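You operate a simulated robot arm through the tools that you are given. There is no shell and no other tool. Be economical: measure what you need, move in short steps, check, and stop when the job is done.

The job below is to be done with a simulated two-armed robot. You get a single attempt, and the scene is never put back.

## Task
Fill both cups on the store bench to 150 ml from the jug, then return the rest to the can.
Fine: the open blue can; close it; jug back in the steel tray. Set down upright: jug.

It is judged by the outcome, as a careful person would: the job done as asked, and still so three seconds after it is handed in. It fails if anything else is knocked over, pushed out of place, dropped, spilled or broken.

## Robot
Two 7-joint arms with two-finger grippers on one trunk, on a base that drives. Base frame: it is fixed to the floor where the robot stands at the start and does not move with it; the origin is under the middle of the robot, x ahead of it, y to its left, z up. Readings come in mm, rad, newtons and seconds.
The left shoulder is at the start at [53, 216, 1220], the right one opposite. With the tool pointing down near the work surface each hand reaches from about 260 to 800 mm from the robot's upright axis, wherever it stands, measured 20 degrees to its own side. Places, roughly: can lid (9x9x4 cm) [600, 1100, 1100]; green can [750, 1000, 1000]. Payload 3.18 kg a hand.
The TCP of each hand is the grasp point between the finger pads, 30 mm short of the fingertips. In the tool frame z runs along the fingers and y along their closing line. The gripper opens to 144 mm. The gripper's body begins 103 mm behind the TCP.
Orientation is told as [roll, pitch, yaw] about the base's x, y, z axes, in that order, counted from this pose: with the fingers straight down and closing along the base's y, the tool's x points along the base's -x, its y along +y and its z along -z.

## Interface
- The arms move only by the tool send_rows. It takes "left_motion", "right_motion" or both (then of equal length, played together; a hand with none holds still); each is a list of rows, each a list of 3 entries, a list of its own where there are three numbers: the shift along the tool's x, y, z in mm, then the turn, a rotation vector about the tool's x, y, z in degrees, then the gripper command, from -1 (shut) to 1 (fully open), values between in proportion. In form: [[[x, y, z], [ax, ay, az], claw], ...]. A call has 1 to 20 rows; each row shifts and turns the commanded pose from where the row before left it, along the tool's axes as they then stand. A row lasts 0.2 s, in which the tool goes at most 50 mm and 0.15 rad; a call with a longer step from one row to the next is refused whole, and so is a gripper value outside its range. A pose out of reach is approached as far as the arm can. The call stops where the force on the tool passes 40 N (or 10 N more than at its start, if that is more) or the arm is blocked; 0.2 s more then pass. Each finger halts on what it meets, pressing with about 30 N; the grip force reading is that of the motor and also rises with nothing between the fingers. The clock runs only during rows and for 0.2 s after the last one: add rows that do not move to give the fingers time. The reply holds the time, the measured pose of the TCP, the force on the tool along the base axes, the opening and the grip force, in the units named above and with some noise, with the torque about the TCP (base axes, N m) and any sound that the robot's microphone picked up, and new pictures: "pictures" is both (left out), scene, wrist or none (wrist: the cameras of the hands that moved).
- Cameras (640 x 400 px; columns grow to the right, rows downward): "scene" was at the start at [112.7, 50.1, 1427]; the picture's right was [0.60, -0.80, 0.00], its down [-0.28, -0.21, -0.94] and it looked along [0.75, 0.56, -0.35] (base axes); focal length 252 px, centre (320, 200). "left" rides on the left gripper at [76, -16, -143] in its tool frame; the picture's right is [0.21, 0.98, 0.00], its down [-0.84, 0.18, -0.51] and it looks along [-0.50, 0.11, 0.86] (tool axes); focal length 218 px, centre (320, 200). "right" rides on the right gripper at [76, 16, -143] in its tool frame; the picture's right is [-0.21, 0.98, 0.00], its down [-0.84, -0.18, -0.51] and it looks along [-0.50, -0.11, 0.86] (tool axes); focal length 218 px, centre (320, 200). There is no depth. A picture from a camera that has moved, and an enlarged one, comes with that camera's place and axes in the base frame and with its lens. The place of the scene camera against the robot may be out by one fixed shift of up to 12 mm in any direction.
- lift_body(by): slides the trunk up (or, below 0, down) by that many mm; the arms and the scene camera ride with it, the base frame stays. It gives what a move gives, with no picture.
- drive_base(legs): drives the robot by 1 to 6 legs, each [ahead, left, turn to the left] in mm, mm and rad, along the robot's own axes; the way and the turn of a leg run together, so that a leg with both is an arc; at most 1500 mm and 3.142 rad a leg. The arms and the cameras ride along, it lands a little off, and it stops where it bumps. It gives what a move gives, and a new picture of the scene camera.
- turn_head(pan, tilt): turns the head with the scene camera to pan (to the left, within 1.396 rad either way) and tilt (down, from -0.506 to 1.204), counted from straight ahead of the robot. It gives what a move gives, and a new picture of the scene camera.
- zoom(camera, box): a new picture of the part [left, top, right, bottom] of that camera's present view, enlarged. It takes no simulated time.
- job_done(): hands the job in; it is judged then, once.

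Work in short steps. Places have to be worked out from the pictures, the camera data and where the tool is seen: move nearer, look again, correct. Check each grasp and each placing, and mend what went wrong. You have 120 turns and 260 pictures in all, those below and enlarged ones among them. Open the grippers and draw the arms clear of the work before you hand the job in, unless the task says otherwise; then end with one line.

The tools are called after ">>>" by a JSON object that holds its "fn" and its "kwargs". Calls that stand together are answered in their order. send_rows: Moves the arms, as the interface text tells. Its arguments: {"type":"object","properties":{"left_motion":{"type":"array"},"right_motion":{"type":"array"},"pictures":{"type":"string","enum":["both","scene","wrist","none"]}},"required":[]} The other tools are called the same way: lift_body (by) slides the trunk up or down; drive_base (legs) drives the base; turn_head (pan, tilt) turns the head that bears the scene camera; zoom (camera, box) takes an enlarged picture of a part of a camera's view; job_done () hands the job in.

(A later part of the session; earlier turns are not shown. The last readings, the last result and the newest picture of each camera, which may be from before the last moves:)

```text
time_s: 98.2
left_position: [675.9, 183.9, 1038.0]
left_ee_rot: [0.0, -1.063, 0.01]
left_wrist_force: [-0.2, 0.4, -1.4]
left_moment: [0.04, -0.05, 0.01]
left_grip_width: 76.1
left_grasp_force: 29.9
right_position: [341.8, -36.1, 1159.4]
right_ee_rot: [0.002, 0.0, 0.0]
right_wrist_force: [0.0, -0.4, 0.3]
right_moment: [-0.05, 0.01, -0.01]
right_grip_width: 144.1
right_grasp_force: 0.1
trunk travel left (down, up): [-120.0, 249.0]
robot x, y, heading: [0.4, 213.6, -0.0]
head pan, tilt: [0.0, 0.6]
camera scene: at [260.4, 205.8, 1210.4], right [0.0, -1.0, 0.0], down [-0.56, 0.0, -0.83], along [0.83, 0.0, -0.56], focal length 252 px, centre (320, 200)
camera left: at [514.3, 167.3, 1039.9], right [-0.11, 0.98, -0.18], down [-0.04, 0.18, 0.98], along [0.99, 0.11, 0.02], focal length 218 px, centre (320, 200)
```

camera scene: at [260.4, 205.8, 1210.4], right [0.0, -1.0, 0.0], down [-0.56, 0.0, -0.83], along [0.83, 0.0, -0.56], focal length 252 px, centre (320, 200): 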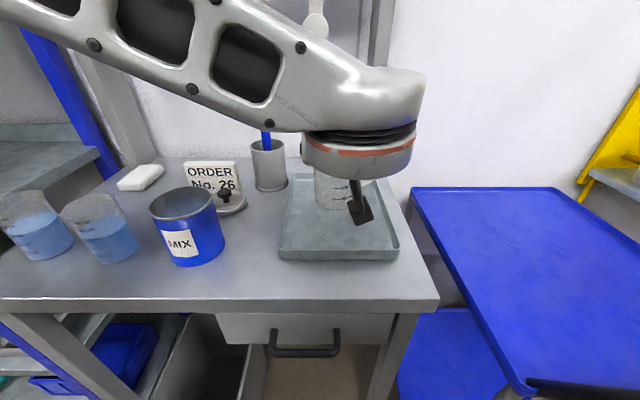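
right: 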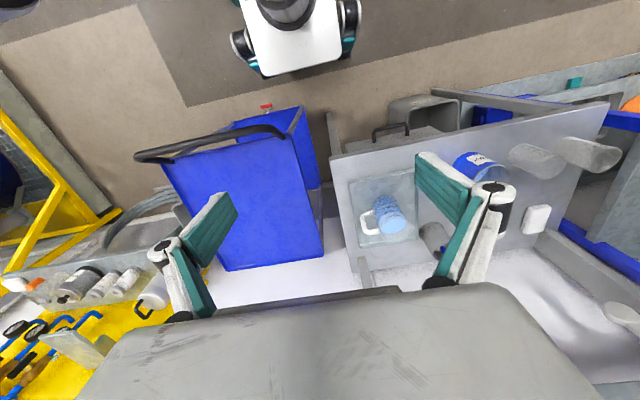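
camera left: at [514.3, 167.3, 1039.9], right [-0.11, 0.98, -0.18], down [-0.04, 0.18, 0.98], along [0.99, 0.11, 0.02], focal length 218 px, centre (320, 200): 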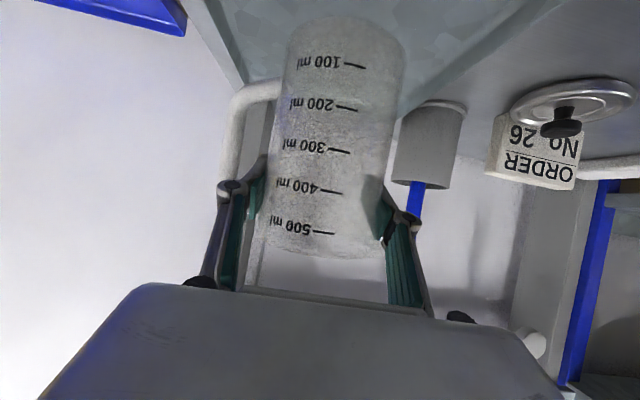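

Jug over the tray, upright. I lower 30 mm more in small rows, watching the force.

>>> {"fn": "send_rows", "kwargs": {"left_motion": [[[5.25, 0, 2.9], [0, 0, 0], -1], [[5.25, 0, 2.9], [0, 0, 0], -1], [[5.25, 0, 2.9], [0, 0, 0], -1], [[4.4, 0, 2.4], [0, 0, 0], -1], [[3.5, 0, 1.9], [0, 0, 0], -1], [[2.6, 0, 1.5], [0, 0, 0], -1], [[0, 0, 0], [0, 0, 0], -1]], "pictures": "wrist"}}

```text
time_s: 99.8
left_position: [676.1, 184.0, 1007.9]
left_ee_rot: [0.0, -1.065, 0.009]
left_wrist_force: [-0.6, -1.1, -1.2]
left_moment: [0.04, -0.03, -0.03]
left_grip_width: 76.1
left_grasp_force: 30.5
right_position: [342.1, -36.7, 1160.0]
right_ee_rot: [0.002, 0.0, -0.001]
right_wrist_force: [0.4, -1.0, -0.5]
right_moment: [0.05, 0.02, -0.01]
right_grip_width: 144.4
right_grasp_force: 0.1
trunk travel left (down, up): [-120.0, 249.0]
robot x, y, heading: [1.4, 210.6, -0.002]
head pan, tilt: [0.0, 0.6]
camera left: at [514.4, 168.0, 1010.1], right [-0.11, 0.98, -0.18], down [-0.04, 0.18, 0.98], along [0.99, 0.11, 0.02], focal length 218 px, centre (320, 200)
```

left: 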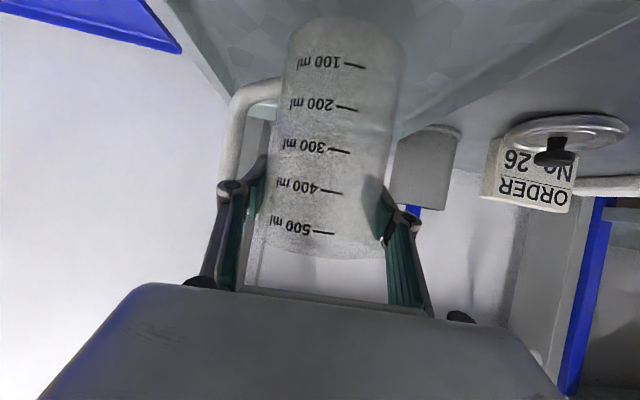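

No contact yet; lower in 2 mm rows.

>>> {"fn": "send_rows", "kwargs": {"left_motion": [[[1.75, 0, 0.97], [0, 0, 0], -1], [[1.75, 0, 0.97], [0, 0, 0], -1], [[1.75, 0, 0.97], [0, 0, 0], -1], [[0, 0, 0], [0, 0, 0], -1]], "pictures": "none"}}

>>> {"fn": "zoom", "kwargs": {"camera": "left", "box": [240, 0, 480, 150]}}

```text
time_s: 100.8
left_position: [674.7, 183.0, 1000.7]
left_ee_rot: [-0.001, -1.065, 0.008]
left_wrist_force: [0.1, 0.4, -0.6]
left_moment: [0.02, 0.01, 0.01]
left_grip_width: 75.8
left_grasp_force: 29.5
right_position: [343.2, -36.1, 1159.3]
right_ee_rot: [0.003, 0.002, 0.0]
right_wrist_force: [0.3, 0.2, -0.5]
right_moment: [-0.01, 0.01, 0.02]
right_grip_width: 143.9
right_grasp_force: 0.1
trunk travel left (down, up): [-120.0, 249.0]
robot x, y, heading: [-0.2, 212.0, -0.0]
head pan, tilt: [0.0, 0.6]
```

```text
2.67 times, centred on (360, 75) of left
camera zoom: at [513.9, 167.5, 1003.6], right [-0.11, 0.98, -0.18], down [-0.04, 0.18, 0.98], along [0.99, 0.11, 0.02], focal length 582 px, centre (213, 533)
```

zoom: 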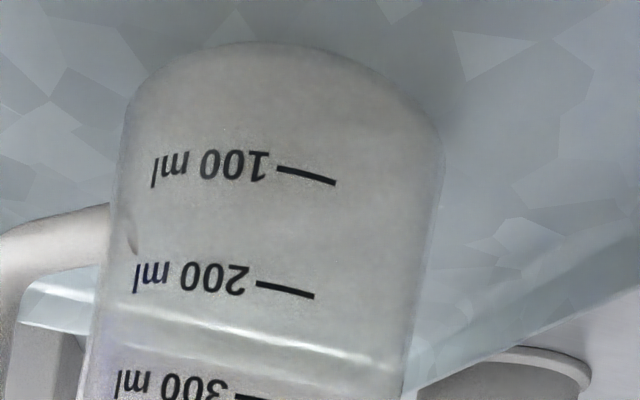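

>>> {"fn": "send_rows", "kwargs": {"left_motion": [[[1.75, 0, 0.97], [0, 0, 0], -1], [[1.75, 0, 0.97], [0, 0, 0], -1], [[0, 0, 0], [0, 0, 0], -1]], "pictures": "none"}}

>>> {"fn": "zoom", "kwargs": {"camera": "left", "box": [240, 0, 480, 150]}}

```text
time_s: 101.6
left_position: [673.7, 182.7, 999.0]
left_ee_rot: [0.001, -1.065, 0.009]
left_wrist_force: [0.0, 0.2, -0.7]
left_moment: [-0.01, -0.02, 0.0]
left_grip_width: 76.0
left_grasp_force: 29.6
right_position: [343.0, -36.1, 1161.0]
right_ee_rot: [0.001, 0.002, -0.001]
right_wrist_force: [0.3, 0.4, 0.9]
right_moment: [0.03, 0.03, -0.01]
right_grip_width: 143.9
right_grasp_force: 0.0
trunk travel left (down, up): [-120.0, 249.0]
robot x, y, heading: [0.5, 209.8, -0.003]
head pan, tilt: [0.0, 0.6]
```

```text
2.67 times, centred on (360, 75) of left
camera zoom: at [512.7, 166.7, 999.8], right [-0.11, 0.98, -0.18], down [-0.04, 0.18, 0.98], along [0.99, 0.11, 0.02], focal length 582 px, centre (213, 533)
```

zoom: 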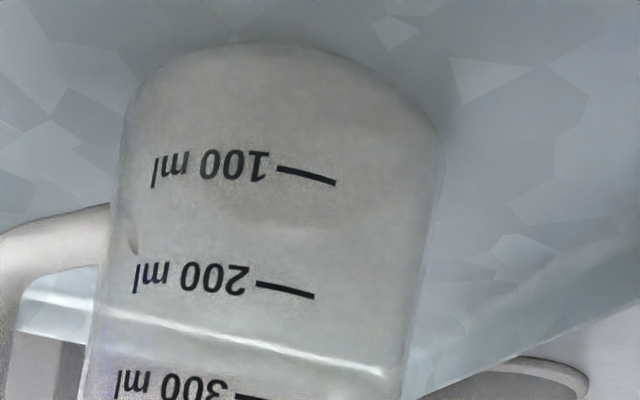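

>>> {"fn": "send_rows", "kwargs": {"left_motion": [[[1.75, 0, 0.97], [0, 0, 0], -1], [[1.75, 0, 0.97], [0, 0, 0], -1], [[1.75, 0, 0.97], [0, 0, 0], -1], [[0, 0, 0], [0, 0, 0], -1]], "pictures": "none"}}

>>> {"fn": "zoom", "kwargs": {"camera": "left", "box": [240, 0, 480, 150]}}

```text
time_s: 102.6
left_position: [673.7, 183.4, 994.9]
left_ee_rot: [-0.003, -1.072, 0.013]
left_wrist_force: [-2.3, 1.9, 18.0]
left_moment: [0.12, -0.3, 0.06]
left_grip_width: 76.3
left_grasp_force: 30.3
right_position: [340.1, -35.6, 1160.8]
right_ee_rot: [0.003, -0.002, -0.001]
right_wrist_force: [0.0, 0.4, 0.0]
right_moment: [0.02, 0.0, 0.01]
right_grip_width: 144.1
right_grasp_force: 0.0
trunk travel left (down, up): [-120.0, 249.0]
robot x, y, heading: [-1.0, 214.7, 0.004]
head pan, tilt: [0.0, 0.6]
```

```text
2.67 times, centred on (360, 75) of left
camera zoom: at [511.9, 165.6, 996.3], right [-0.11, 0.98, -0.19], down [-0.04, 0.18, 0.98], along [0.99, 0.11, 0.02], focal length 582 px, centre (213, 533)
```

zoom: 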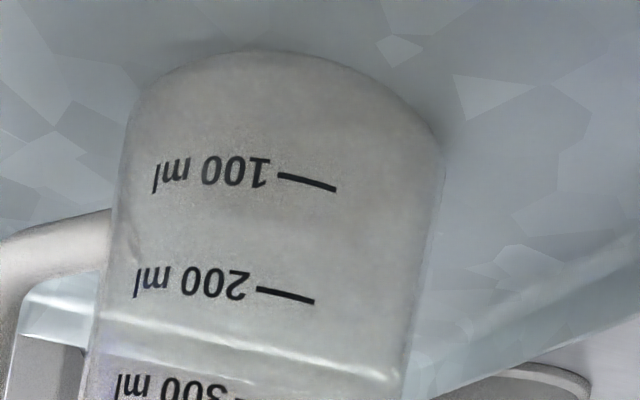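

The jug is on the tray floor (18 N contact). I relieve 2 mm and open the fingers to ~94 mm.

>>> {"fn": "send_rows", "kwargs": {"left_motion": [[[-1.75, 0, -0.97], [0, 0, 0], -1], [[0, 0, 0], [0, 0, 0], 0.15], [[0, 0, 0], [0, 0, 0], 0.25], [[0, 0, 0], [0, 0, 0], 0.31], [[0, 0, 0], [0, 0, 0], 0.31]], "pictures": "wrist"}}

```text
time_s: 103.8
left_position: [674.8, 181.9, 993.4]
left_ee_rot: [0.0, -1.065, 0.007]
left_wrist_force: [-0.2, 0.4, -0.3]
left_moment: [0.03, -0.02, 0.02]
left_grip_width: 94.3
left_grasp_force: 0.0
right_position: [342.7, -37.5, 1160.6]
right_ee_rot: [0.001, -0.001, -0.001]
right_wrist_force: [-0.7, -0.3, 1.1]
right_moment: [-0.01, -0.02, 0.0]
right_grip_width: 144.0
right_grasp_force: 0.0
trunk travel left (down, up): [-120.0, 249.0]
robot x, y, heading: [-0.5, 214.7, -0.004]
head pan, tilt: [0.0, 0.6]
camera left: at [513.1, 165.8, 994.7], right [-0.11, 0.98, -0.18], down [-0.04, 0.18, 0.98], along [0.99, 0.11, 0.02], focal length 218 px, centre (320, 200)
```

left: 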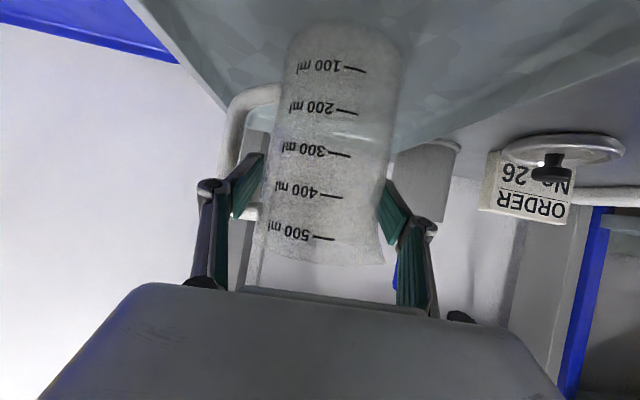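

The jug stands on its own. The handle's top bar sits just above the finger, so I drop 5 mm and back straight out along -x.

>>> {"fn": "send_rows", "kwargs": {"left_motion": [[[4.4, 0, 2.4], [0, 0, 0], 0.33], [[4.85, 0, -8.75], [0, 0, 0], 0.33], [[7.3, 0, -13], [0, 0, 0], 0.33], [[9.7, 0, -17.5], [0, 0, 0], 0.33], [[9.7, 0, -17.5], [0, 0, 0], 0.33], [[0, 0, 0], [0, 0, 0], 0.33]], "pictures": "wrist"}}

```text
time_s: 105.2
left_position: [608.3, 181.3, 986.9]
left_ee_rot: [0.0, -1.065, 0.007]
left_wrist_force: [0.2, -0.9, -0.2]
left_moment: [0.0, 0.03, 0.01]
left_grip_width: 96.0
left_grasp_force: 0.0
right_position: [341.9, -36.0, 1159.6]
right_ee_rot: [0.002, 0.001, -0.001]
right_wrist_force: [-0.8, -0.2, 0.1]
right_moment: [-0.02, 0.01, -0.01]
right_grip_width: 144.1
right_grasp_force: 0.1
trunk travel left (down, up): [-120.0, 249.0]
robot x, y, heading: [2.9, 212.6, 0.003]
head pan, tilt: [0.0, 0.6]
camera left: at [447.5, 165.0, 989.8], right [-0.11, 0.98, -0.18], down [-0.04, 0.18, 0.98], along [0.99, 0.11, 0.02], focal length 218 px, centre (320, 200)
```

left: 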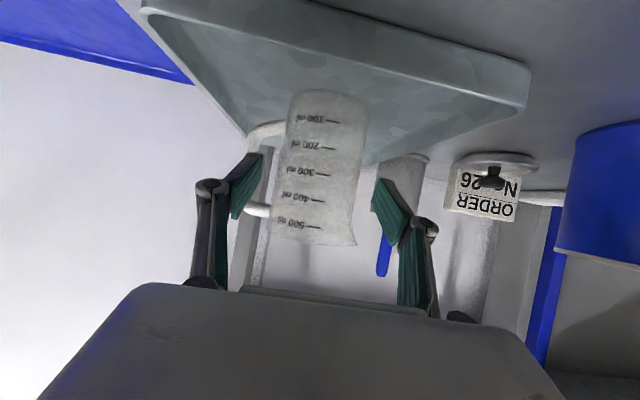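

Jug stands upright in the tray. I withdraw the hand, then raise the trunk back for a downward grasp of the lid.

>>> {"fn": "send_rows", "kwargs": {"left_motion": [[[0, 0, -35], [0, 0, 0], 0.33], [[0, 0, -40], [0, 0, 0], 0.33], [[0, 20, -40], [0, 0, 0], 0.33], [[-15, 40, -15], [0, 0, 0], 0.33], [[-15, 40, -15], [0, 0, 0], 0.33], [[0, 0, 0], [0, 0, 0], 0.33]], "pictures": "none"}}

>>> {"fn": "lift_body", "kwargs": {"by": 180}}

```text
time_s: 106.6
left_position: [502.9, 287.9, 1069.8]
left_ee_rot: [0.037, -1.044, -0.002]
left_wrist_force: [0.6, -0.2, 0.8]
left_moment: [-0.02, 0.03, 0.05]
left_grip_width: 95.6
left_grasp_force: 0.1
right_position: [341.9, -37.9, 1158.7]
right_ee_rot: [0.004, 0.001, -0.002]
right_wrist_force: [1.3, -0.4, 0.5]
right_moment: [0.02, 0.03, 0.0]
right_grip_width: 144.0
right_grasp_force: 0.1
trunk travel left (down, up): [-120.0, 249.0]
robot x, y, heading: [3.0, 208.3, -0.004]
head pan, tilt: [0.0, 0.6]
```

```text
time_s: 108.6
left_position: [497.4, 281.7, 1264.8]
left_ee_rot: [0.001, -1.064, 0.007]
left_wrist_force: [0.6, 0.3, 0.2]
left_moment: [0.03, -0.01, -0.01]
left_grip_width: 95.7
left_grasp_force: 0.0
right_position: [342.1, -38.8, 1337.6]
right_ee_rot: [0.002, 0.001, -0.002]
right_wrist_force: [-0.2, -0.2, 0.6]
right_moment: [0.02, 0.01, -0.01]
right_grip_width: 144.2
right_grasp_force: 0.0
trunk travel left (down, up): [-300.0, 69.0]
robot x, y, heading: [-0.9, 212.6, 0.005]
head pan, tilt: [0.0, 0.6]
```

I turn the tool to point down and move it above and in front of the lid for a close look.

>>> {"fn": "send_rows", "kwargs": {"left_motion": [[[0, 0, 0], [0, 7.62, 0], 0.0], [[0, 0, 0], [0, 7.62, 0], 0.0], [[0, 0, 0], [0, 7.62, 0], 0.0], [[0, 0, 0], [0, 7.62, 0], 0.0], [[0, 0, 0], [0, 7.62, 0], 0.0], [[0, 0, 0], [0, 7.62, 0], 0.0], [[0, 0, 0], [0, 7.62, 0], 0.0], [[0, 0, 0], [0, 7.62, 0], 0.0], [[-25.5, 21.8, 19.2], [0, 0, 0], 0.0], [[-25.5, 21.8, 19.2], [0, 0, 0], 0.0], [[-25.5, 21.8, 19.2], [0, 0, 0], 0.0], [[-25.5, 21.8, 19.2], [0, 0, 0], 0.0], [[-25.5, 21.8, 19.2], [0, 0, 0], 0.0], [[-25.5, 21.8, 19.2], [0, 0, 0], 0.0], [[0, 0, 0], [0, 0, 0], 0.0]], "pictures": "both"}}

```text
time_s: 111.8
left_position: [621.4, 390.9, 1165.4]
left_ee_rot: [0.0, 0.001, 0.01]
left_wrist_force: [0.4, -0.5, 0.1]
left_moment: [-0.01, 0.01, 0.0]
left_grip_width: 72.0
left_grasp_force: 0.0
left hand out of reach, approached as far as the arm can: row 14
right_position: [342.1, -37.0, 1338.5]
right_ee_rot: [0.001, 0.001, -0.003]
right_wrist_force: [-0.2, -0.4, 0.0]
right_moment: [-0.02, 0.0, 0.02]
right_grip_width: 144.0
right_grasp_force: 0.0
trunk travel left (down, up): [-300.0, 69.0]
robot x, y, heading: [2.0, 211.6, -0.004]
head pan, tilt: [0.0, 0.6]
camera scene: at [128.5, 206.1, 1404.8], right [0.0, -1.0, 0.0], down [-0.57, 0.0, -0.82], along [0.82, 0.0, -0.57], focal length 252 px, centre (320, 200)
camera left: at [545.4, 376.1, 1308.1], right [-0.22, 0.98, 0.0], down [0.84, 0.19, 0.51], along [0.5, 0.11, -0.86], focal length 218 px, centre (320, 200)
```

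scene: 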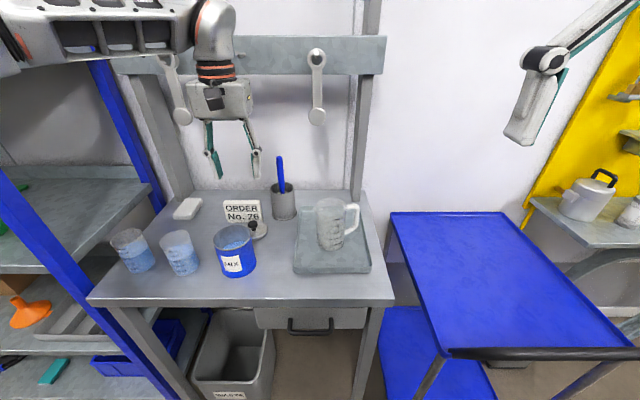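
left: 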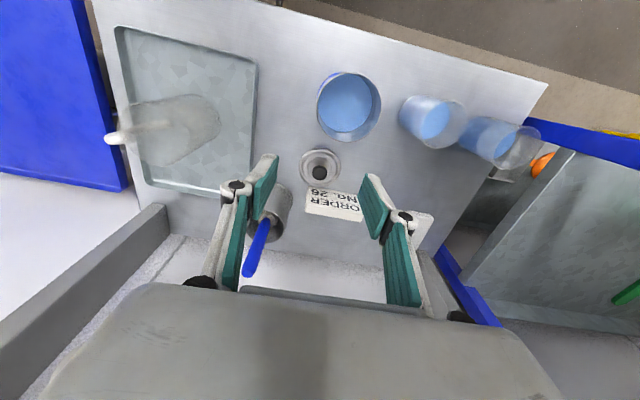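

All is in order on the bench; the lid is at ≈[706,411] with its knob up. I lower to z≈1080 and move over the lid.

>>> {"fn": "send_rows", "kwargs": {"left_motion": [[[0, 0, 40], [0, 0, 0], -0.3], [[0, 0, 40], [0, 0, 0], -0.3], [[-30, 7, 0], [0, 0, 0], -0.3], [[-30, 7, 0], [0, 0, 0], -0.3], [[0, 0, 0], [0, 0, 0], -0.3]], "pictures": "wrist"}}

>>> {"fn": "zoom", "kwargs": {"camera": "left", "box": [220, 80, 460, 240]}}

```text
time_s: 113.0
left_position: [663.1, 404.8, 1084.5]
left_ee_rot: [0.0, -0.002, 0.012]
left_wrist_force: [-0.5, -0.9, 0.4]
left_moment: [-0.05, 0.05, -0.06]
left_grip_width: 50.3
left_grasp_force: 0.0
left hand out of reach, approached as far as the arm can: row 4
right_position: [344.1, -37.3, 1339.1]
right_ee_rot: [0.002, 0.002, -0.002]
right_wrist_force: [-0.2, -1.1, 0.7]
right_moment: [-0.02, -0.01, 0.02]
right_grip_width: 143.9
right_grasp_force: 0.1
trunk travel left (down, up): [-300.0, 69.0]
robot x, y, heading: [2.8, 212.6, 0.003]
head pan, tilt: [0.0, 0.6]
camera left: at [587.0, 388.4, 1226.4], right [-0.22, 0.98, 0.0], down [0.84, 0.19, 0.51], along [0.5, 0.11, -0.86], focal length 218 px, centre (320, 200)
```

left: 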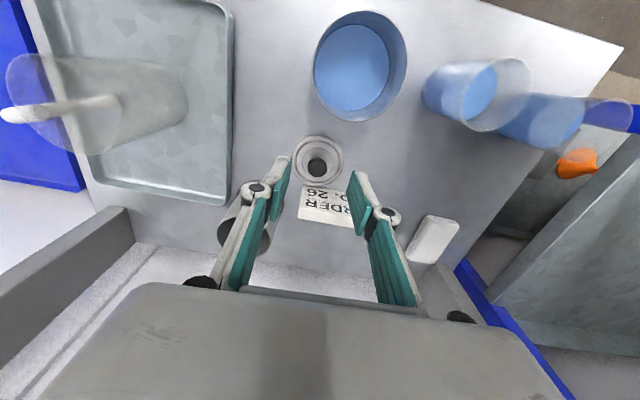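

```text
2.50 times, centred on (340, 160) of left
camera zoom: at [587.0, 388.4, 1226.4], right [-0.22, 0.98, 0.0], down [0.84, 0.19, 0.51], along [0.5, 0.11, -0.86], focal length 546 px, centre (270, 300)
```

zoom: 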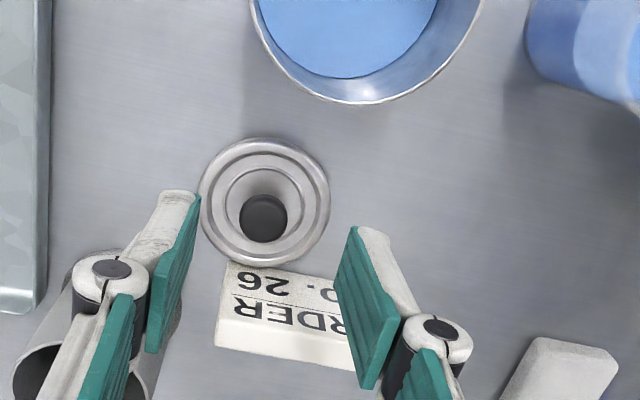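

Lid axis ≈[711,410], knob top z≈912. I lower at this x (clear of the can) to z≈990, then move over the knob.

>>> {"fn": "send_rows", "kwargs": {"left_motion": [[[0, 2, 35], [0, 0, 0], -0.3], [[0, 2, 35], [0, 0, 0], -0.3], [[-12, 0, 20], [0, 0, 0], -0.3], [[-18, 0, 0], [0, 0, 0], -0.3], [[-14, 0, 0], [0, 0, 0], -0.3], [[0, 0, 0], [0, 0, 0], -0.3]], "pictures": "wrist"}}

>>> {"fn": "zoom", "kwargs": {"camera": "left", "box": [220, 80, 460, 240]}}

```text
time_s: 114.4
left_position: [685.4, 406.2, 996.8]
left_ee_rot: [0.0, -0.002, 0.01]
left_wrist_force: [0.3, 0.0, 0.6]
left_moment: [0.0, 0.01, -0.01]
left_grip_width: 50.5
left_grasp_force: 0.0
left hand out of reach, approached as far as the arm can: row 4, 5
right_position: [342.2, -37.9, 1339.7]
right_ee_rot: [0.0, -0.001, -0.003]
right_wrist_force: [0.5, 0.0, 1.0]
right_moment: [-0.01, -0.01, 0.04]
right_grip_width: 144.1
right_grasp_force: 0.0
trunk travel left (down, up): [-300.0, 69.0]
robot x, y, heading: [-0.2, 210.3, 0.0]
head pan, tilt: [0.0, 0.6]
camera left: at [609.7, 390.2, 1139.7], right [-0.22, 0.98, 0.0], down [0.84, 0.19, 0.51], along [0.5, 0.11, -0.86], focal length 218 px, centre (320, 200)
```

left: 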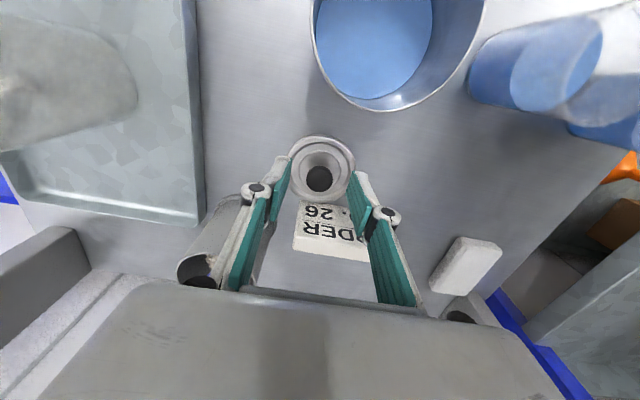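

```text
2.50 times, centred on (340, 160) of left
camera zoom: at [609.7, 390.2, 1139.7], right [-0.22, 0.98, 0.0], down [0.84, 0.19, 0.51], along [0.5, 0.11, -0.86], focal length 546 px, centre (270, 300)
```

zoom: 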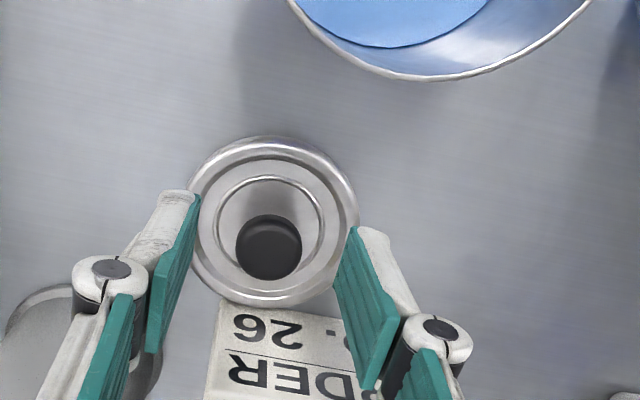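

The arm is at its reach limit; I drive the base 45 mm forward (well short of the bench) to gain reach.

>>> {"fn": "drive_base", "kwargs": {"legs": [[45, 0, 0]]}}

>>> {"fn": "zoom", "kwargs": {"camera": "left", "box": [220, 80, 460, 240]}}

```text
time_s: 115.3
left_position: [731.8, 406.2, 996.9]
left_ee_rot: [0.0, 0.0, 0.009]
left_wrist_force: [0.7, 0.1, 0.1]
left_moment: [-0.01, 0.02, -0.03]
left_grip_width: 50.2
left_grasp_force: 0.0
right_position: [389.0, -38.0, 1338.1]
right_ee_rot: [0.001, 0.003, -0.001]
right_wrist_force: [0.1, 0.7, 0.0]
right_moment: [0.01, 0.09, 0.01]
right_grip_width: 144.0
right_grasp_force: 0.0
trunk travel left (down, up): [-300.0, 69.0]
robot x, y, heading: [46.2, 214.3, 0.001]
head pan, tilt: [0.0, 0.6]
camera scene: at [174.9, 205.8, 1404.6], right [0.0, -1.0, 0.0], down [-0.57, 0.0, -0.82], along [0.82, 0.0, -0.57], focal length 252 px, centre (320, 200)
```

scene: 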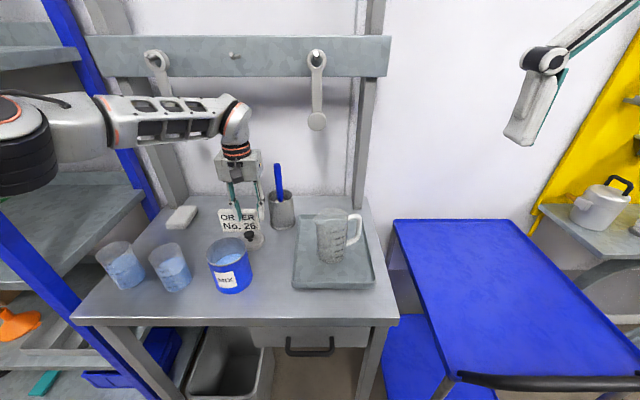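

```text
2.50 times, centred on (340, 160) of left
camera zoom: at [656.0, 390.8, 1138.7], right [-0.22, 0.98, 0.0], down [0.84, 0.19, 0.51], along [0.5, 0.11, -0.86], focal length 546 px, centre (270, 300)
```

zoom: 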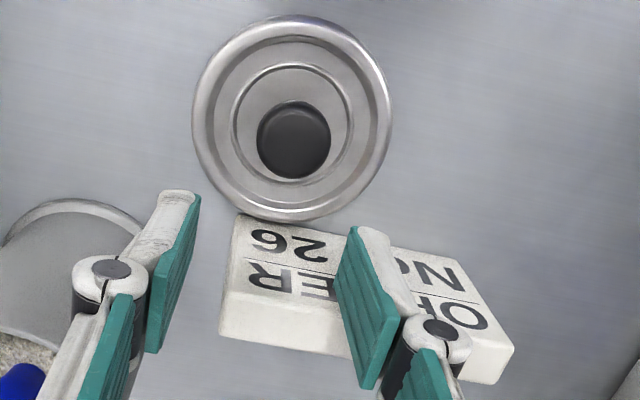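

Lid axis refined to ≈[708,411], knob Ø29, top z≈920. I centre over it and go down to z≈950.

>>> {"fn": "send_rows", "kwargs": {"left_motion": [[[12, 2.2, 0], [0, 0, 0], -0.3], [[11.5, 2.3, 0], [0, 0, 0], -0.3], [[0, 0, 20], [0, 0, 0], -0.3], [[0, 0, 25], [0, 0, 0], -0.3], [[0, 0, 0], [0, 0, 0], -0.3]], "pictures": "wrist"}}

>>> {"fn": "zoom", "kwargs": {"camera": "left", "box": [220, 80, 460, 240]}}

```text
time_s: 116.5
left_position: [705.4, 410.3, 952.3]
left_ee_rot: [0.0, -0.003, 0.01]
left_wrist_force: [0.6, -0.2, 0.1]
left_moment: [0.0, -0.01, 0.02]
left_grip_width: 50.3
left_grasp_force: 0.0
right_position: [386.3, -37.8, 1339.6]
right_ee_rot: [0.002, 0.002, -0.002]
right_wrist_force: [0.1, -0.2, -0.1]
right_moment: [-0.01, -0.01, 0.01]
right_grip_width: 144.1
right_grasp_force: 0.1
trunk travel left (down, up): [-300.0, 69.0]
robot x, y, heading: [46.8, 211.6, 0.001]
head pan, tilt: [0.0, 0.6]
camera left: at [629.6, 393.9, 1094.0], right [-0.22, 0.98, 0.0], down [0.84, 0.19, 0.51], along [0.5, 0.11, -0.86], focal length 218 px, centre (320, 200)
```

left: 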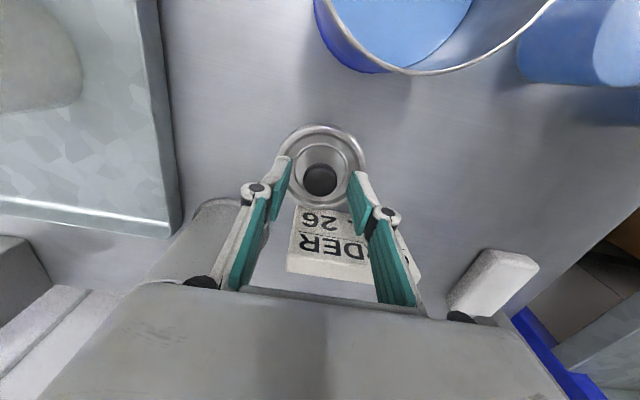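

```text
2.50 times, centred on (340, 160) of left
camera zoom: at [629.6, 393.9, 1094.0], right [-0.22, 0.98, 0.0], down [0.84, 0.19, 0.51], along [0.5, 0.11, -0.86], focal length 546 px, centre (270, 300)
```

zoom: 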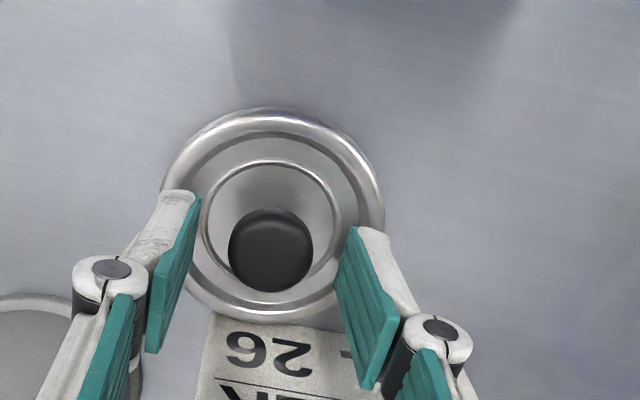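

Well centred; knob is ~4 mm further in x. I adjust, go down 22 mm and close on the knob.

>>> {"fn": "send_rows", "kwargs": {"left_motion": [[[-4, 0, 6], [0, 0, 0], -0.3], [[0, 0, 8], [0, 0, 0], -0.3], [[0, 0, 8], [0, 0, 0], -0.3], [[0, 0, 0], [0, 0, 0], -1], [[0, 0, 0], [0, 0, 0], -1], [[0, 0, 0], [0, 0, 0], -1]], "pictures": "wrist"}}

>>> {"fn": "zoom", "kwargs": {"camera": "left", "box": [220, 80, 460, 240]}}

```text
time_s: 117.3
left_position: [713.7, 410.5, 942.9]
left_ee_rot: [-0.008, -0.012, 0.016]
left_wrist_force: [-9.4, 2.3, 28.0]
left_moment: [0.14, 0.3, 0.11]
left_grip_width: 25.7
left_grasp_force: 30.1
right_position: [385.5, -36.7, 1340.3]
right_ee_rot: [0.002, -0.001, 0.0]
right_wrist_force: [1.3, -0.3, 0.7]
right_moment: [0.0, 0.04, 0.02]
right_grip_width: 143.8
right_grasp_force: 0.0
trunk travel left (down, up): [-300.0, 69.0]
robot x, y, heading: [49.2, 215.8, 0.002]
head pan, tilt: [0.0, 0.6]
stopped in row 3 (left hand): the force on the tool passed its limit at 54 N (the readings are from after the stop); the commanded pose is now the measured one
camera left: at [635.8, 394.6, 1085.2], right [-0.22, 0.97, -0.01], down [0.83, 0.2, 0.52], along [0.51, 0.11, -0.86], focal length 218 px, centre (320, 200)
```

left: 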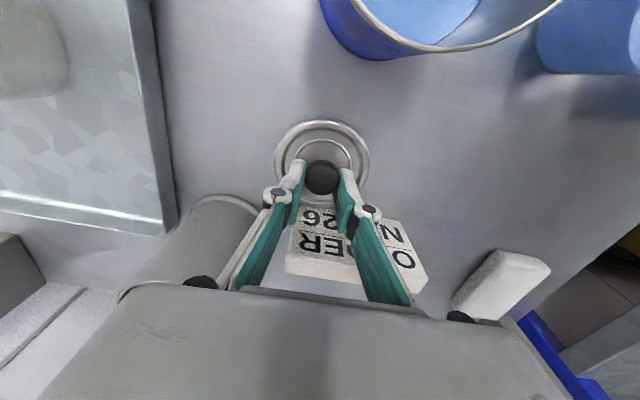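

```text
2.50 times, centred on (340, 160) of left
camera zoom: at [635.8, 394.6, 1085.2], right [-0.22, 0.97, -0.01], down [0.83, 0.2, 0.52], along [0.51, 0.11, -0.86], focal length 546 px, centre (270, 300)
```

zoom: 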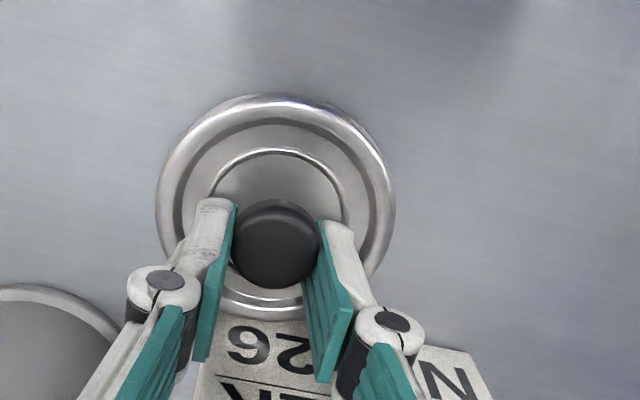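

The tips touched the lid's top and stopped the move, but the knob is now gripped (25.7 mm, 30 N). I lift slowly and check.

>>> {"fn": "send_rows", "kwargs": {"left_motion": [[[0, 0, -4], [0, 0, 0], -1], [[0, 0, -8], [0, 0, 0], -1], [[0, 0, -15], [0, 0, 0], -1], [[0, 0, -15], [0, 0, 0], -1], [[0, 0, 0], [0, 0, 0], -1]], "pictures": "both"}}

>>> {"fn": "zoom", "kwargs": {"camera": "left", "box": [220, 80, 460, 240]}}

```text
time_s: 118.5
left_position: [714.2, 411.3, 979.8]
left_ee_rot: [-0.002, -0.01, 0.013]
left_wrist_force: [0.1, 0.4, -0.3]
left_moment: [-0.03, -0.01, -0.01]
left_grip_width: 25.7
left_grasp_force: 30.1
right_position: [388.0, -36.7, 1339.2]
right_ee_rot: [0.003, 0.003, 0.0]
right_wrist_force: [-1.1, 0.1, 0.9]
right_moment: [-0.01, 0.0, -0.02]
right_grip_width: 144.0
right_grasp_force: 0.1
trunk travel left (down, up): [-300.0, 69.0]
robot x, y, heading: [47.8, 210.6, 0.003]
head pan, tilt: [0.0, 0.6]
camera scene: at [172.8, 206.2, 1404.8], right [0.0, -1.0, 0.0], down [-0.56, 0.0, -0.83], along [0.83, 0.0, -0.56], focal length 252 px, centre (320, 200)
camera left: at [637.3, 395.2, 1121.5], right [-0.22, 0.98, -0.01], down [0.84, 0.19, 0.52], along [0.5, 0.11, -0.86], focal length 218 px, centre (320, 200)
```

scene: 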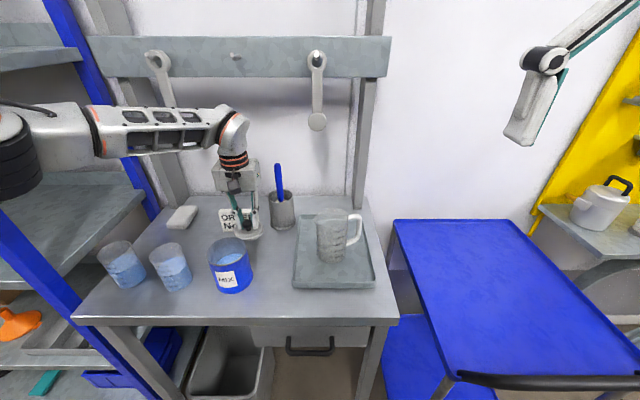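
left: 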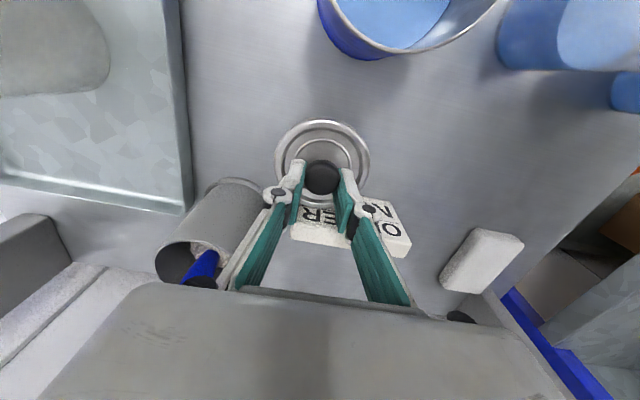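

```text
2.50 times, centred on (340, 160) of left
camera zoom: at [637.3, 395.2, 1121.5], right [-0.22, 0.98, -0.01], down [0.84, 0.19, 0.52], along [0.5, 0.11, -0.86], focal length 546 px, centre (270, 300)
```

zoom: 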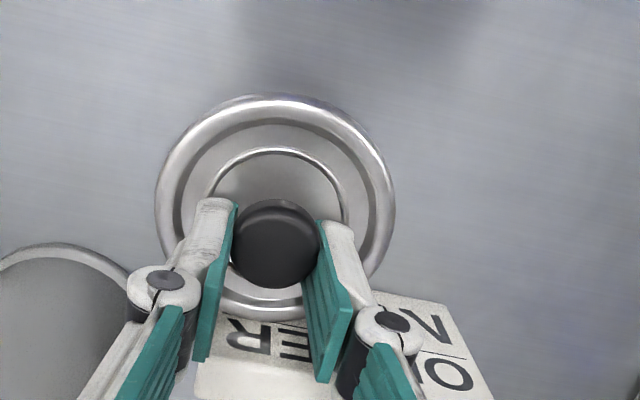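

The lid is lifted with the hand, centred on the grip. I raise it to z≈1085 and move toward the can for a look at its rim.

>>> {"fn": "send_rows", "kwargs": {"left_motion": [[[0, 0, -25], [0, 0, 0], -1], [[0, 0, -30], [0, 0, 0], -1], [[5, 0, -30], [0, 0, 0], -1], [[15, 4, -20], [0, 0, 0], -1], [[20, 5, 0], [0, 0, 0], -1], [[20, 5, 0], [0, 0, 0], -1], [[0, 0, 0], [0, 0, 0], -1]], "pictures": "both"}}

>>> {"fn": "zoom", "kwargs": {"camera": "left", "box": [200, 20, 500, 220]}}

```text
time_s: 120.1
left_position: [652.4, 420.8, 1084.3]
left_ee_rot: [-0.002, -0.011, 0.011]
left_wrist_force: [-0.5, -0.4, -0.9]
left_moment: [0.01, 0.02, 0.05]
left_grip_width: 25.7
left_grasp_force: 30.0
right_position: [387.4, -36.3, 1339.8]
right_ee_rot: [0.002, 0.001, -0.001]
right_wrist_force: [-0.4, -0.2, 0.4]
right_moment: [0.01, -0.02, 0.02]
right_grip_width: 144.0
right_grasp_force: 0.1
trunk travel left (down, up): [-300.0, 69.0]
robot x, y, heading: [46.4, 210.7, -0.003]
head pan, tilt: [0.0, 0.6]
camera scene: at [173.2, 205.8, 1404.7], right [0.0, -1.0, 0.0], down [-0.57, 0.0, -0.82], along [0.82, 0.0, -0.57], focal length 252 px, centre (320, 200)
camera left: at [574.5, 405.8, 1226.8], right [-0.22, 0.98, -0.01], down [0.84, 0.19, 0.52], along [0.5, 0.11, -0.86], focal length 218 px, centre (320, 200)
```

scene: 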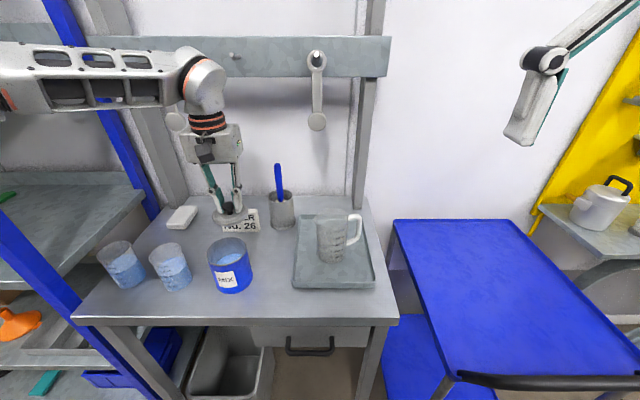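
left: 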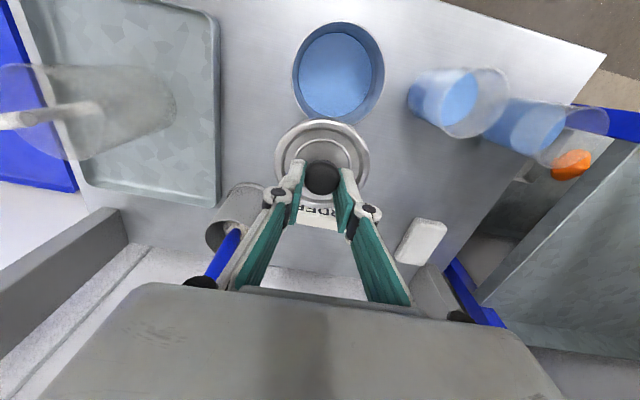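

```text
2.00 times, centred on (350, 120) of left
camera zoom: at [574.5, 405.8, 1226.8], right [-0.22, 0.98, -0.01], down [0.84, 0.19, 0.52], along [0.5, 0.11, -0.86], focal length 436 px, centre (260, 360)
```

zoom: 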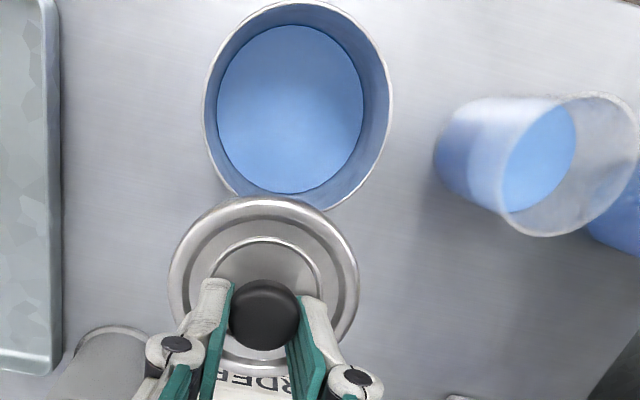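

Can mouth centre measures ≈[576–585,424]. I move the lid above it, then look again to correct.

>>> {"fn": "send_rows", "kwargs": {"left_motion": [[[20, 0, 0], [0, 0, 0], -1], [[25, 1, 0], [0, 0, 0], -1], [[20, 1, 0], [0, 0, 0], -1], [[5, 0, 0], [0, 0, 0], -1], [[0, 0, 0], [0, 0, 0], -1]], "pictures": "both"}}

>>> {"fn": "zoom", "kwargs": {"camera": "left", "box": [200, 60, 440, 220]}}

>>> {"fn": "zoom", "kwargs": {"camera": "scene", "box": [180, 150, 300, 310]}}

```text
time_s: 121.3
left_position: [580.8, 425.0, 1083.8]
left_ee_rot: [-0.003, -0.01, 0.012]
left_wrist_force: [0.3, -1.2, -0.5]
left_moment: [-0.03, -0.04, 0.02]
left_grip_width: 25.8
left_grasp_force: 30.2
right_position: [387.2, -36.4, 1339.5]
right_ee_rot: [0.002, 0.003, 0.0]
right_wrist_force: [-0.3, -0.9, -1.3]
right_moment: [-0.01, 0.01, 0.0]
right_grip_width: 143.9
right_grasp_force: 0.0
trunk travel left (down, up): [-300.0, 69.0]
robot x, y, heading: [46.9, 213.4, 0.005]
head pan, tilt: [0.0, 0.6]
camera scene: at [172.6, 206.2, 1404.8], right [0.0, -1.0, 0.0], down [-0.56, 0.0, -0.83], along [0.83, 0.0, -0.56], focal length 252 px, centre (320, 200)
camera left: at [503.4, 409.6, 1225.6], right [-0.22, 0.98, -0.01], down [0.84, 0.19, 0.52], along [0.5, 0.11, -0.86], focal length 218 px, centre (320, 200)
```

scene: 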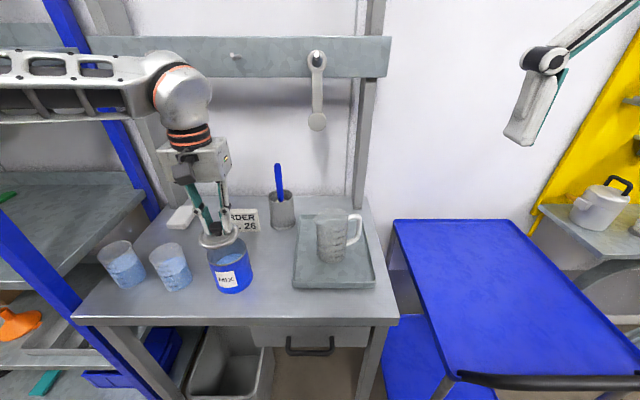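
left: 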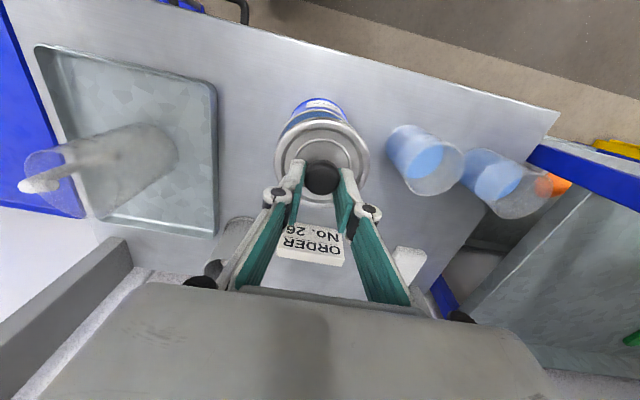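

```text
2.50 times, centred on (320, 140) of left
camera zoom: at [503.4, 409.6, 1225.6], right [-0.22, 0.98, -0.01], down [0.84, 0.19, 0.52], along [0.5, 0.11, -0.86], focal length 546 px, centre (320, 350)
```

zoom: 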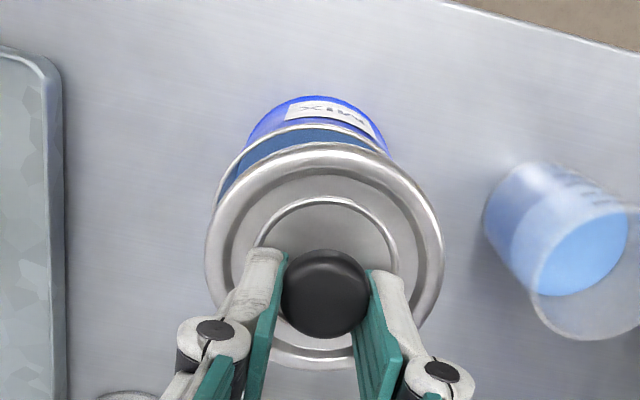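

```text
2.50 times, centred on (240, 230) of scene
camera zoom: at [172.6, 206.2, 1404.8], right [0.0, -1.0, 0.0], down [-0.56, 0.0, -0.83], along [0.83, 0.0, -0.56], focal length 629 px, centre (520, 125)
```

zoom: 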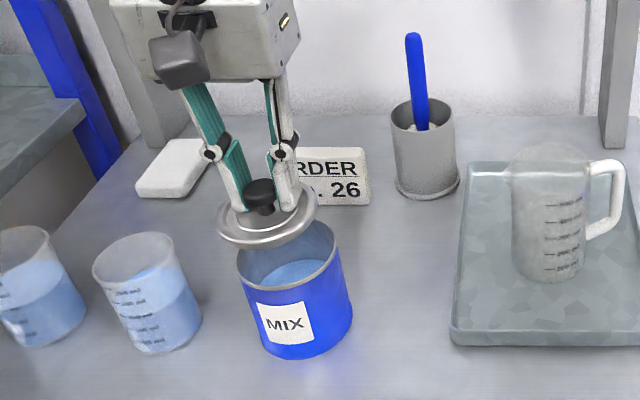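

Relative to the can the lid needs about +4 mm x and -5 mm y. I correct and lower 25 mm, then look again.

>>> {"fn": "send_rows", "kwargs": {"left_motion": [[[-4, -5, 0], [0, 0, 0], -1], [[0, 0, 10], [0, 0, 0], -1], [[0, 0, 12], [0, 0, 0], -1], [[0, 0, 0], [0, 0, 0], -1]], "pictures": "none"}}

>>> {"fn": "zoom", "kwargs": {"camera": "left", "box": [200, 60, 440, 220]}}

>>> {"fn": "zoom", "kwargs": {"camera": "scene", "box": [190, 200, 280, 310]}}

```text
time_s: 122.3
left_position: [587.0, 420.4, 1062.4]
left_ee_rot: [-0.005, -0.011, 0.012]
left_wrist_force: [-0.2, 0.4, -0.3]
left_moment: [-0.02, -0.01, 0.0]
left_grip_width: 25.8
left_grasp_force: 29.9
right_position: [386.9, -36.5, 1339.3]
right_ee_rot: [0.002, 0.003, -0.001]
right_wrist_force: [-0.2, -0.1, -0.1]
right_moment: [0.01, 0.01, -0.02]
right_grip_width: 143.7
right_grasp_force: 0.0
trunk travel left (down, up): [-300.0, 69.0]
robot x, y, heading: [42.1, 212.1, 0.0]
head pan, tilt: [0.0, 0.6]
```

```text
2.50 times, centred on (320, 140) of left
camera zoom: at [509.4, 405.2, 1204.5], right [-0.22, 0.98, -0.01], down [0.84, 0.19, 0.52], along [0.5, 0.11, -0.86], focal length 546 px, centre (320, 350)
```

zoom: 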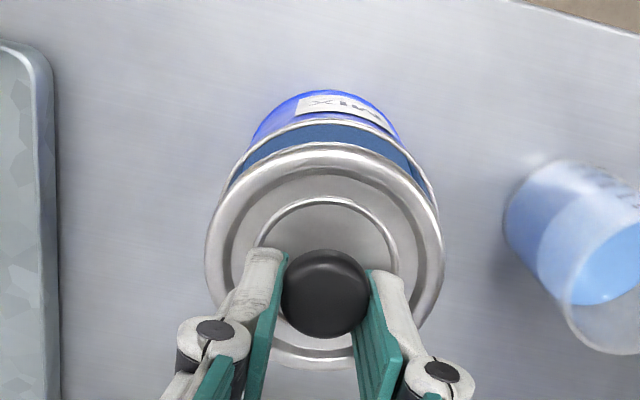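

```text
3.64 times, centred on (235, 255) of scene
camera zoom: at [172.6, 206.0, 1404.9], right [0.0, -1.0, 0.0], down [-0.56, 0.0, -0.83], along [0.83, 0.0, -0.56], focal length 915 px, centre (629, 0)
```

zoom: 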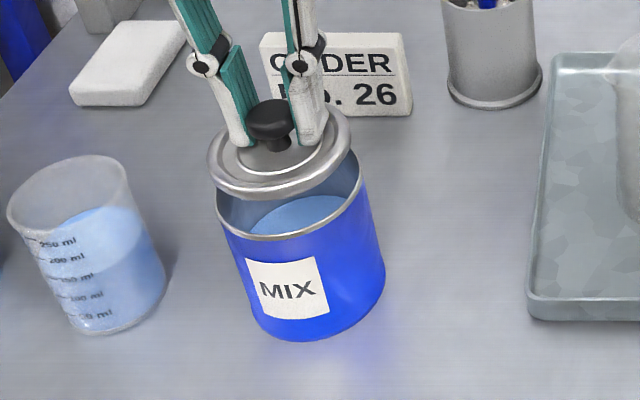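

Lid and can rim are nearly concentric; small trim (-2 x, +1.5 y) and lower 9 mm more, then view.

>>> {"fn": "send_rows", "kwargs": {"left_motion": [[[2, 1.5, 0], [0, 0, 0], -1], [[0, 0, 5], [0, 0, 0], -1], [[0, 0, 4], [0, 0, 0], -1], [[0, 0, 0], [0, 0, 0], -1]], "pictures": "none"}}

>>> {"fn": "zoom", "kwargs": {"camera": "left", "box": [200, 60, 440, 220]}}

>>> {"fn": "zoom", "kwargs": {"camera": "scene", "box": [190, 200, 280, 310]}}

```text
time_s: 123.3
left_position: [583.8, 421.9, 1052.9]
left_ee_rot: [-0.004, -0.012, 0.011]
left_wrist_force: [-0.3, 0.2, -0.8]
left_moment: [0.01, 0.04, 0.01]
left_grip_width: 25.8
left_grasp_force: 29.5
right_position: [387.9, -36.5, 1338.8]
right_ee_rot: [0.003, 0.002, 0.0]
right_wrist_force: [0.7, 0.1, -0.3]
right_moment: [0.01, -0.02, -0.02]
right_grip_width: 144.1
right_grasp_force: 0.1
trunk travel left (down, up): [-300.0, 69.0]
robot x, y, heading: [46.0, 215.1, -0.002]
head pan, tilt: [0.0, 0.6]
```

```text
2.50 times, centred on (320, 140) of left
camera zoom: at [507.6, 405.7, 1195.8], right [-0.22, 0.98, -0.01], down [0.84, 0.19, 0.52], along [0.5, 0.11, -0.86], focal length 546 px, centre (320, 350)
```

zoom: 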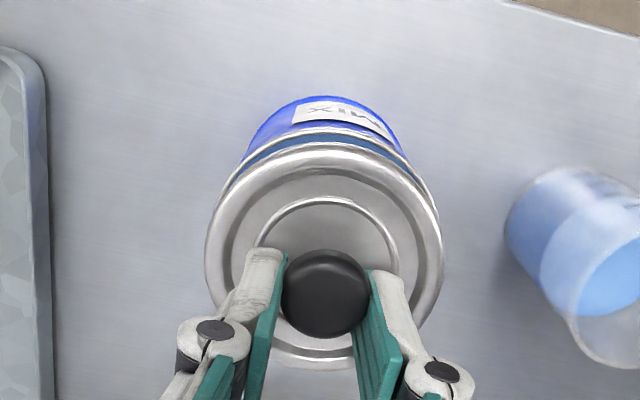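

```text
3.64 times, centred on (235, 255) of scene
camera zoom: at [172.7, 206.1, 1404.8], right [0.0, -1.0, 0.0], down [-0.56, 0.0, -0.83], along [0.83, 0.0, -0.56], focal length 915 px, centre (629, 0)
```

zoom: 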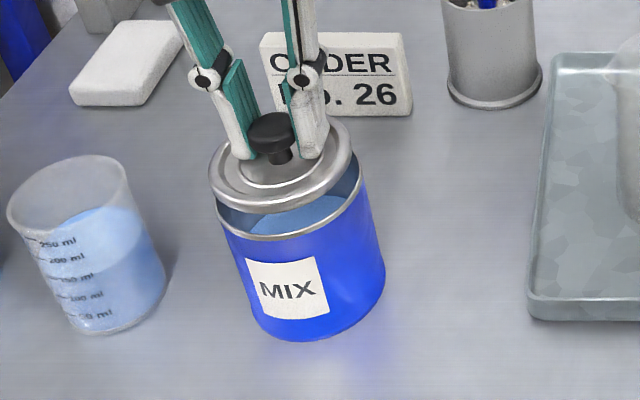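

Concentric; ~15 mm gap left. I lower in 2–3 mm rows.

>>> {"fn": "send_rows", "kwargs": {"left_motion": [[[0, 0, 3], [0, 0, 0], -1], [[0, 0, 3], [0, 0, 0], -1], [[0, 0, 2], [0, 0, 0], -1], [[0, 0, 2], [0, 0, 0], -1], [[0, 0, 0], [0, 0, 0], -1]], "pictures": "none"}}

>>> {"fn": "zoom", "kwargs": {"camera": "left", "box": [200, 60, 440, 220]}}

>>> {"fn": "zoom", "kwargs": {"camera": "scene", "box": [190, 200, 280, 310]}}

```text
time_s: 124.5
left_position: [585.5, 423.0, 1044.4]
left_ee_rot: [-0.003, -0.012, 0.011]
left_wrist_force: [0.7, 0.0, 0.1]
left_moment: [0.04, 0.01, 0.02]
left_grip_width: 25.7
left_grasp_force: 30.2
right_position: [387.3, -36.5, 1339.3]
right_ee_rot: [0.001, 0.002, -0.001]
right_wrist_force: [-0.3, 0.6, -0.6]
right_moment: [-0.01, -0.01, 0.01]
right_grip_width: 143.9
right_grasp_force: 0.0
trunk travel left (down, up): [-300.0, 69.0]
robot x, y, heading: [45.6, 212.3, 0.0]
head pan, tilt: [0.0, 0.6]
```

```text
2.50 times, centred on (320, 140) of left
camera zoom: at [507.8, 406.8, 1185.5], right [-0.22, 0.98, -0.01], down [0.84, 0.19, 0.52], along [0.5, 0.11, -0.86], focal length 546 px, centre (320, 350)
```

zoom: 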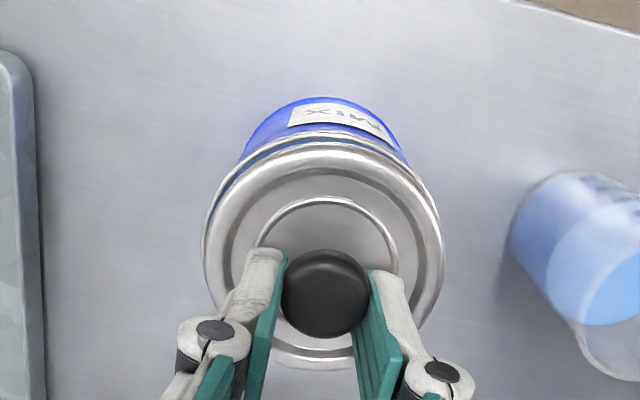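

```text
3.64 times, centred on (235, 255) of scene
camera zoom: at [172.7, 206.1, 1404.8], right [0.0, -1.0, 0.0], down [-0.56, 0.0, -0.83], along [0.83, 0.0, -0.56], focal length 915 px, centre (629, 0)
```

zoom: 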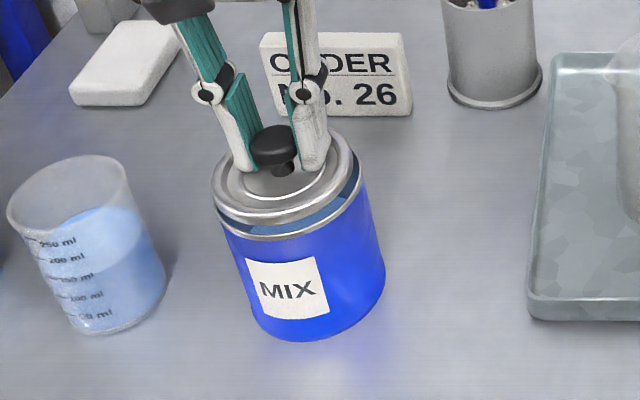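

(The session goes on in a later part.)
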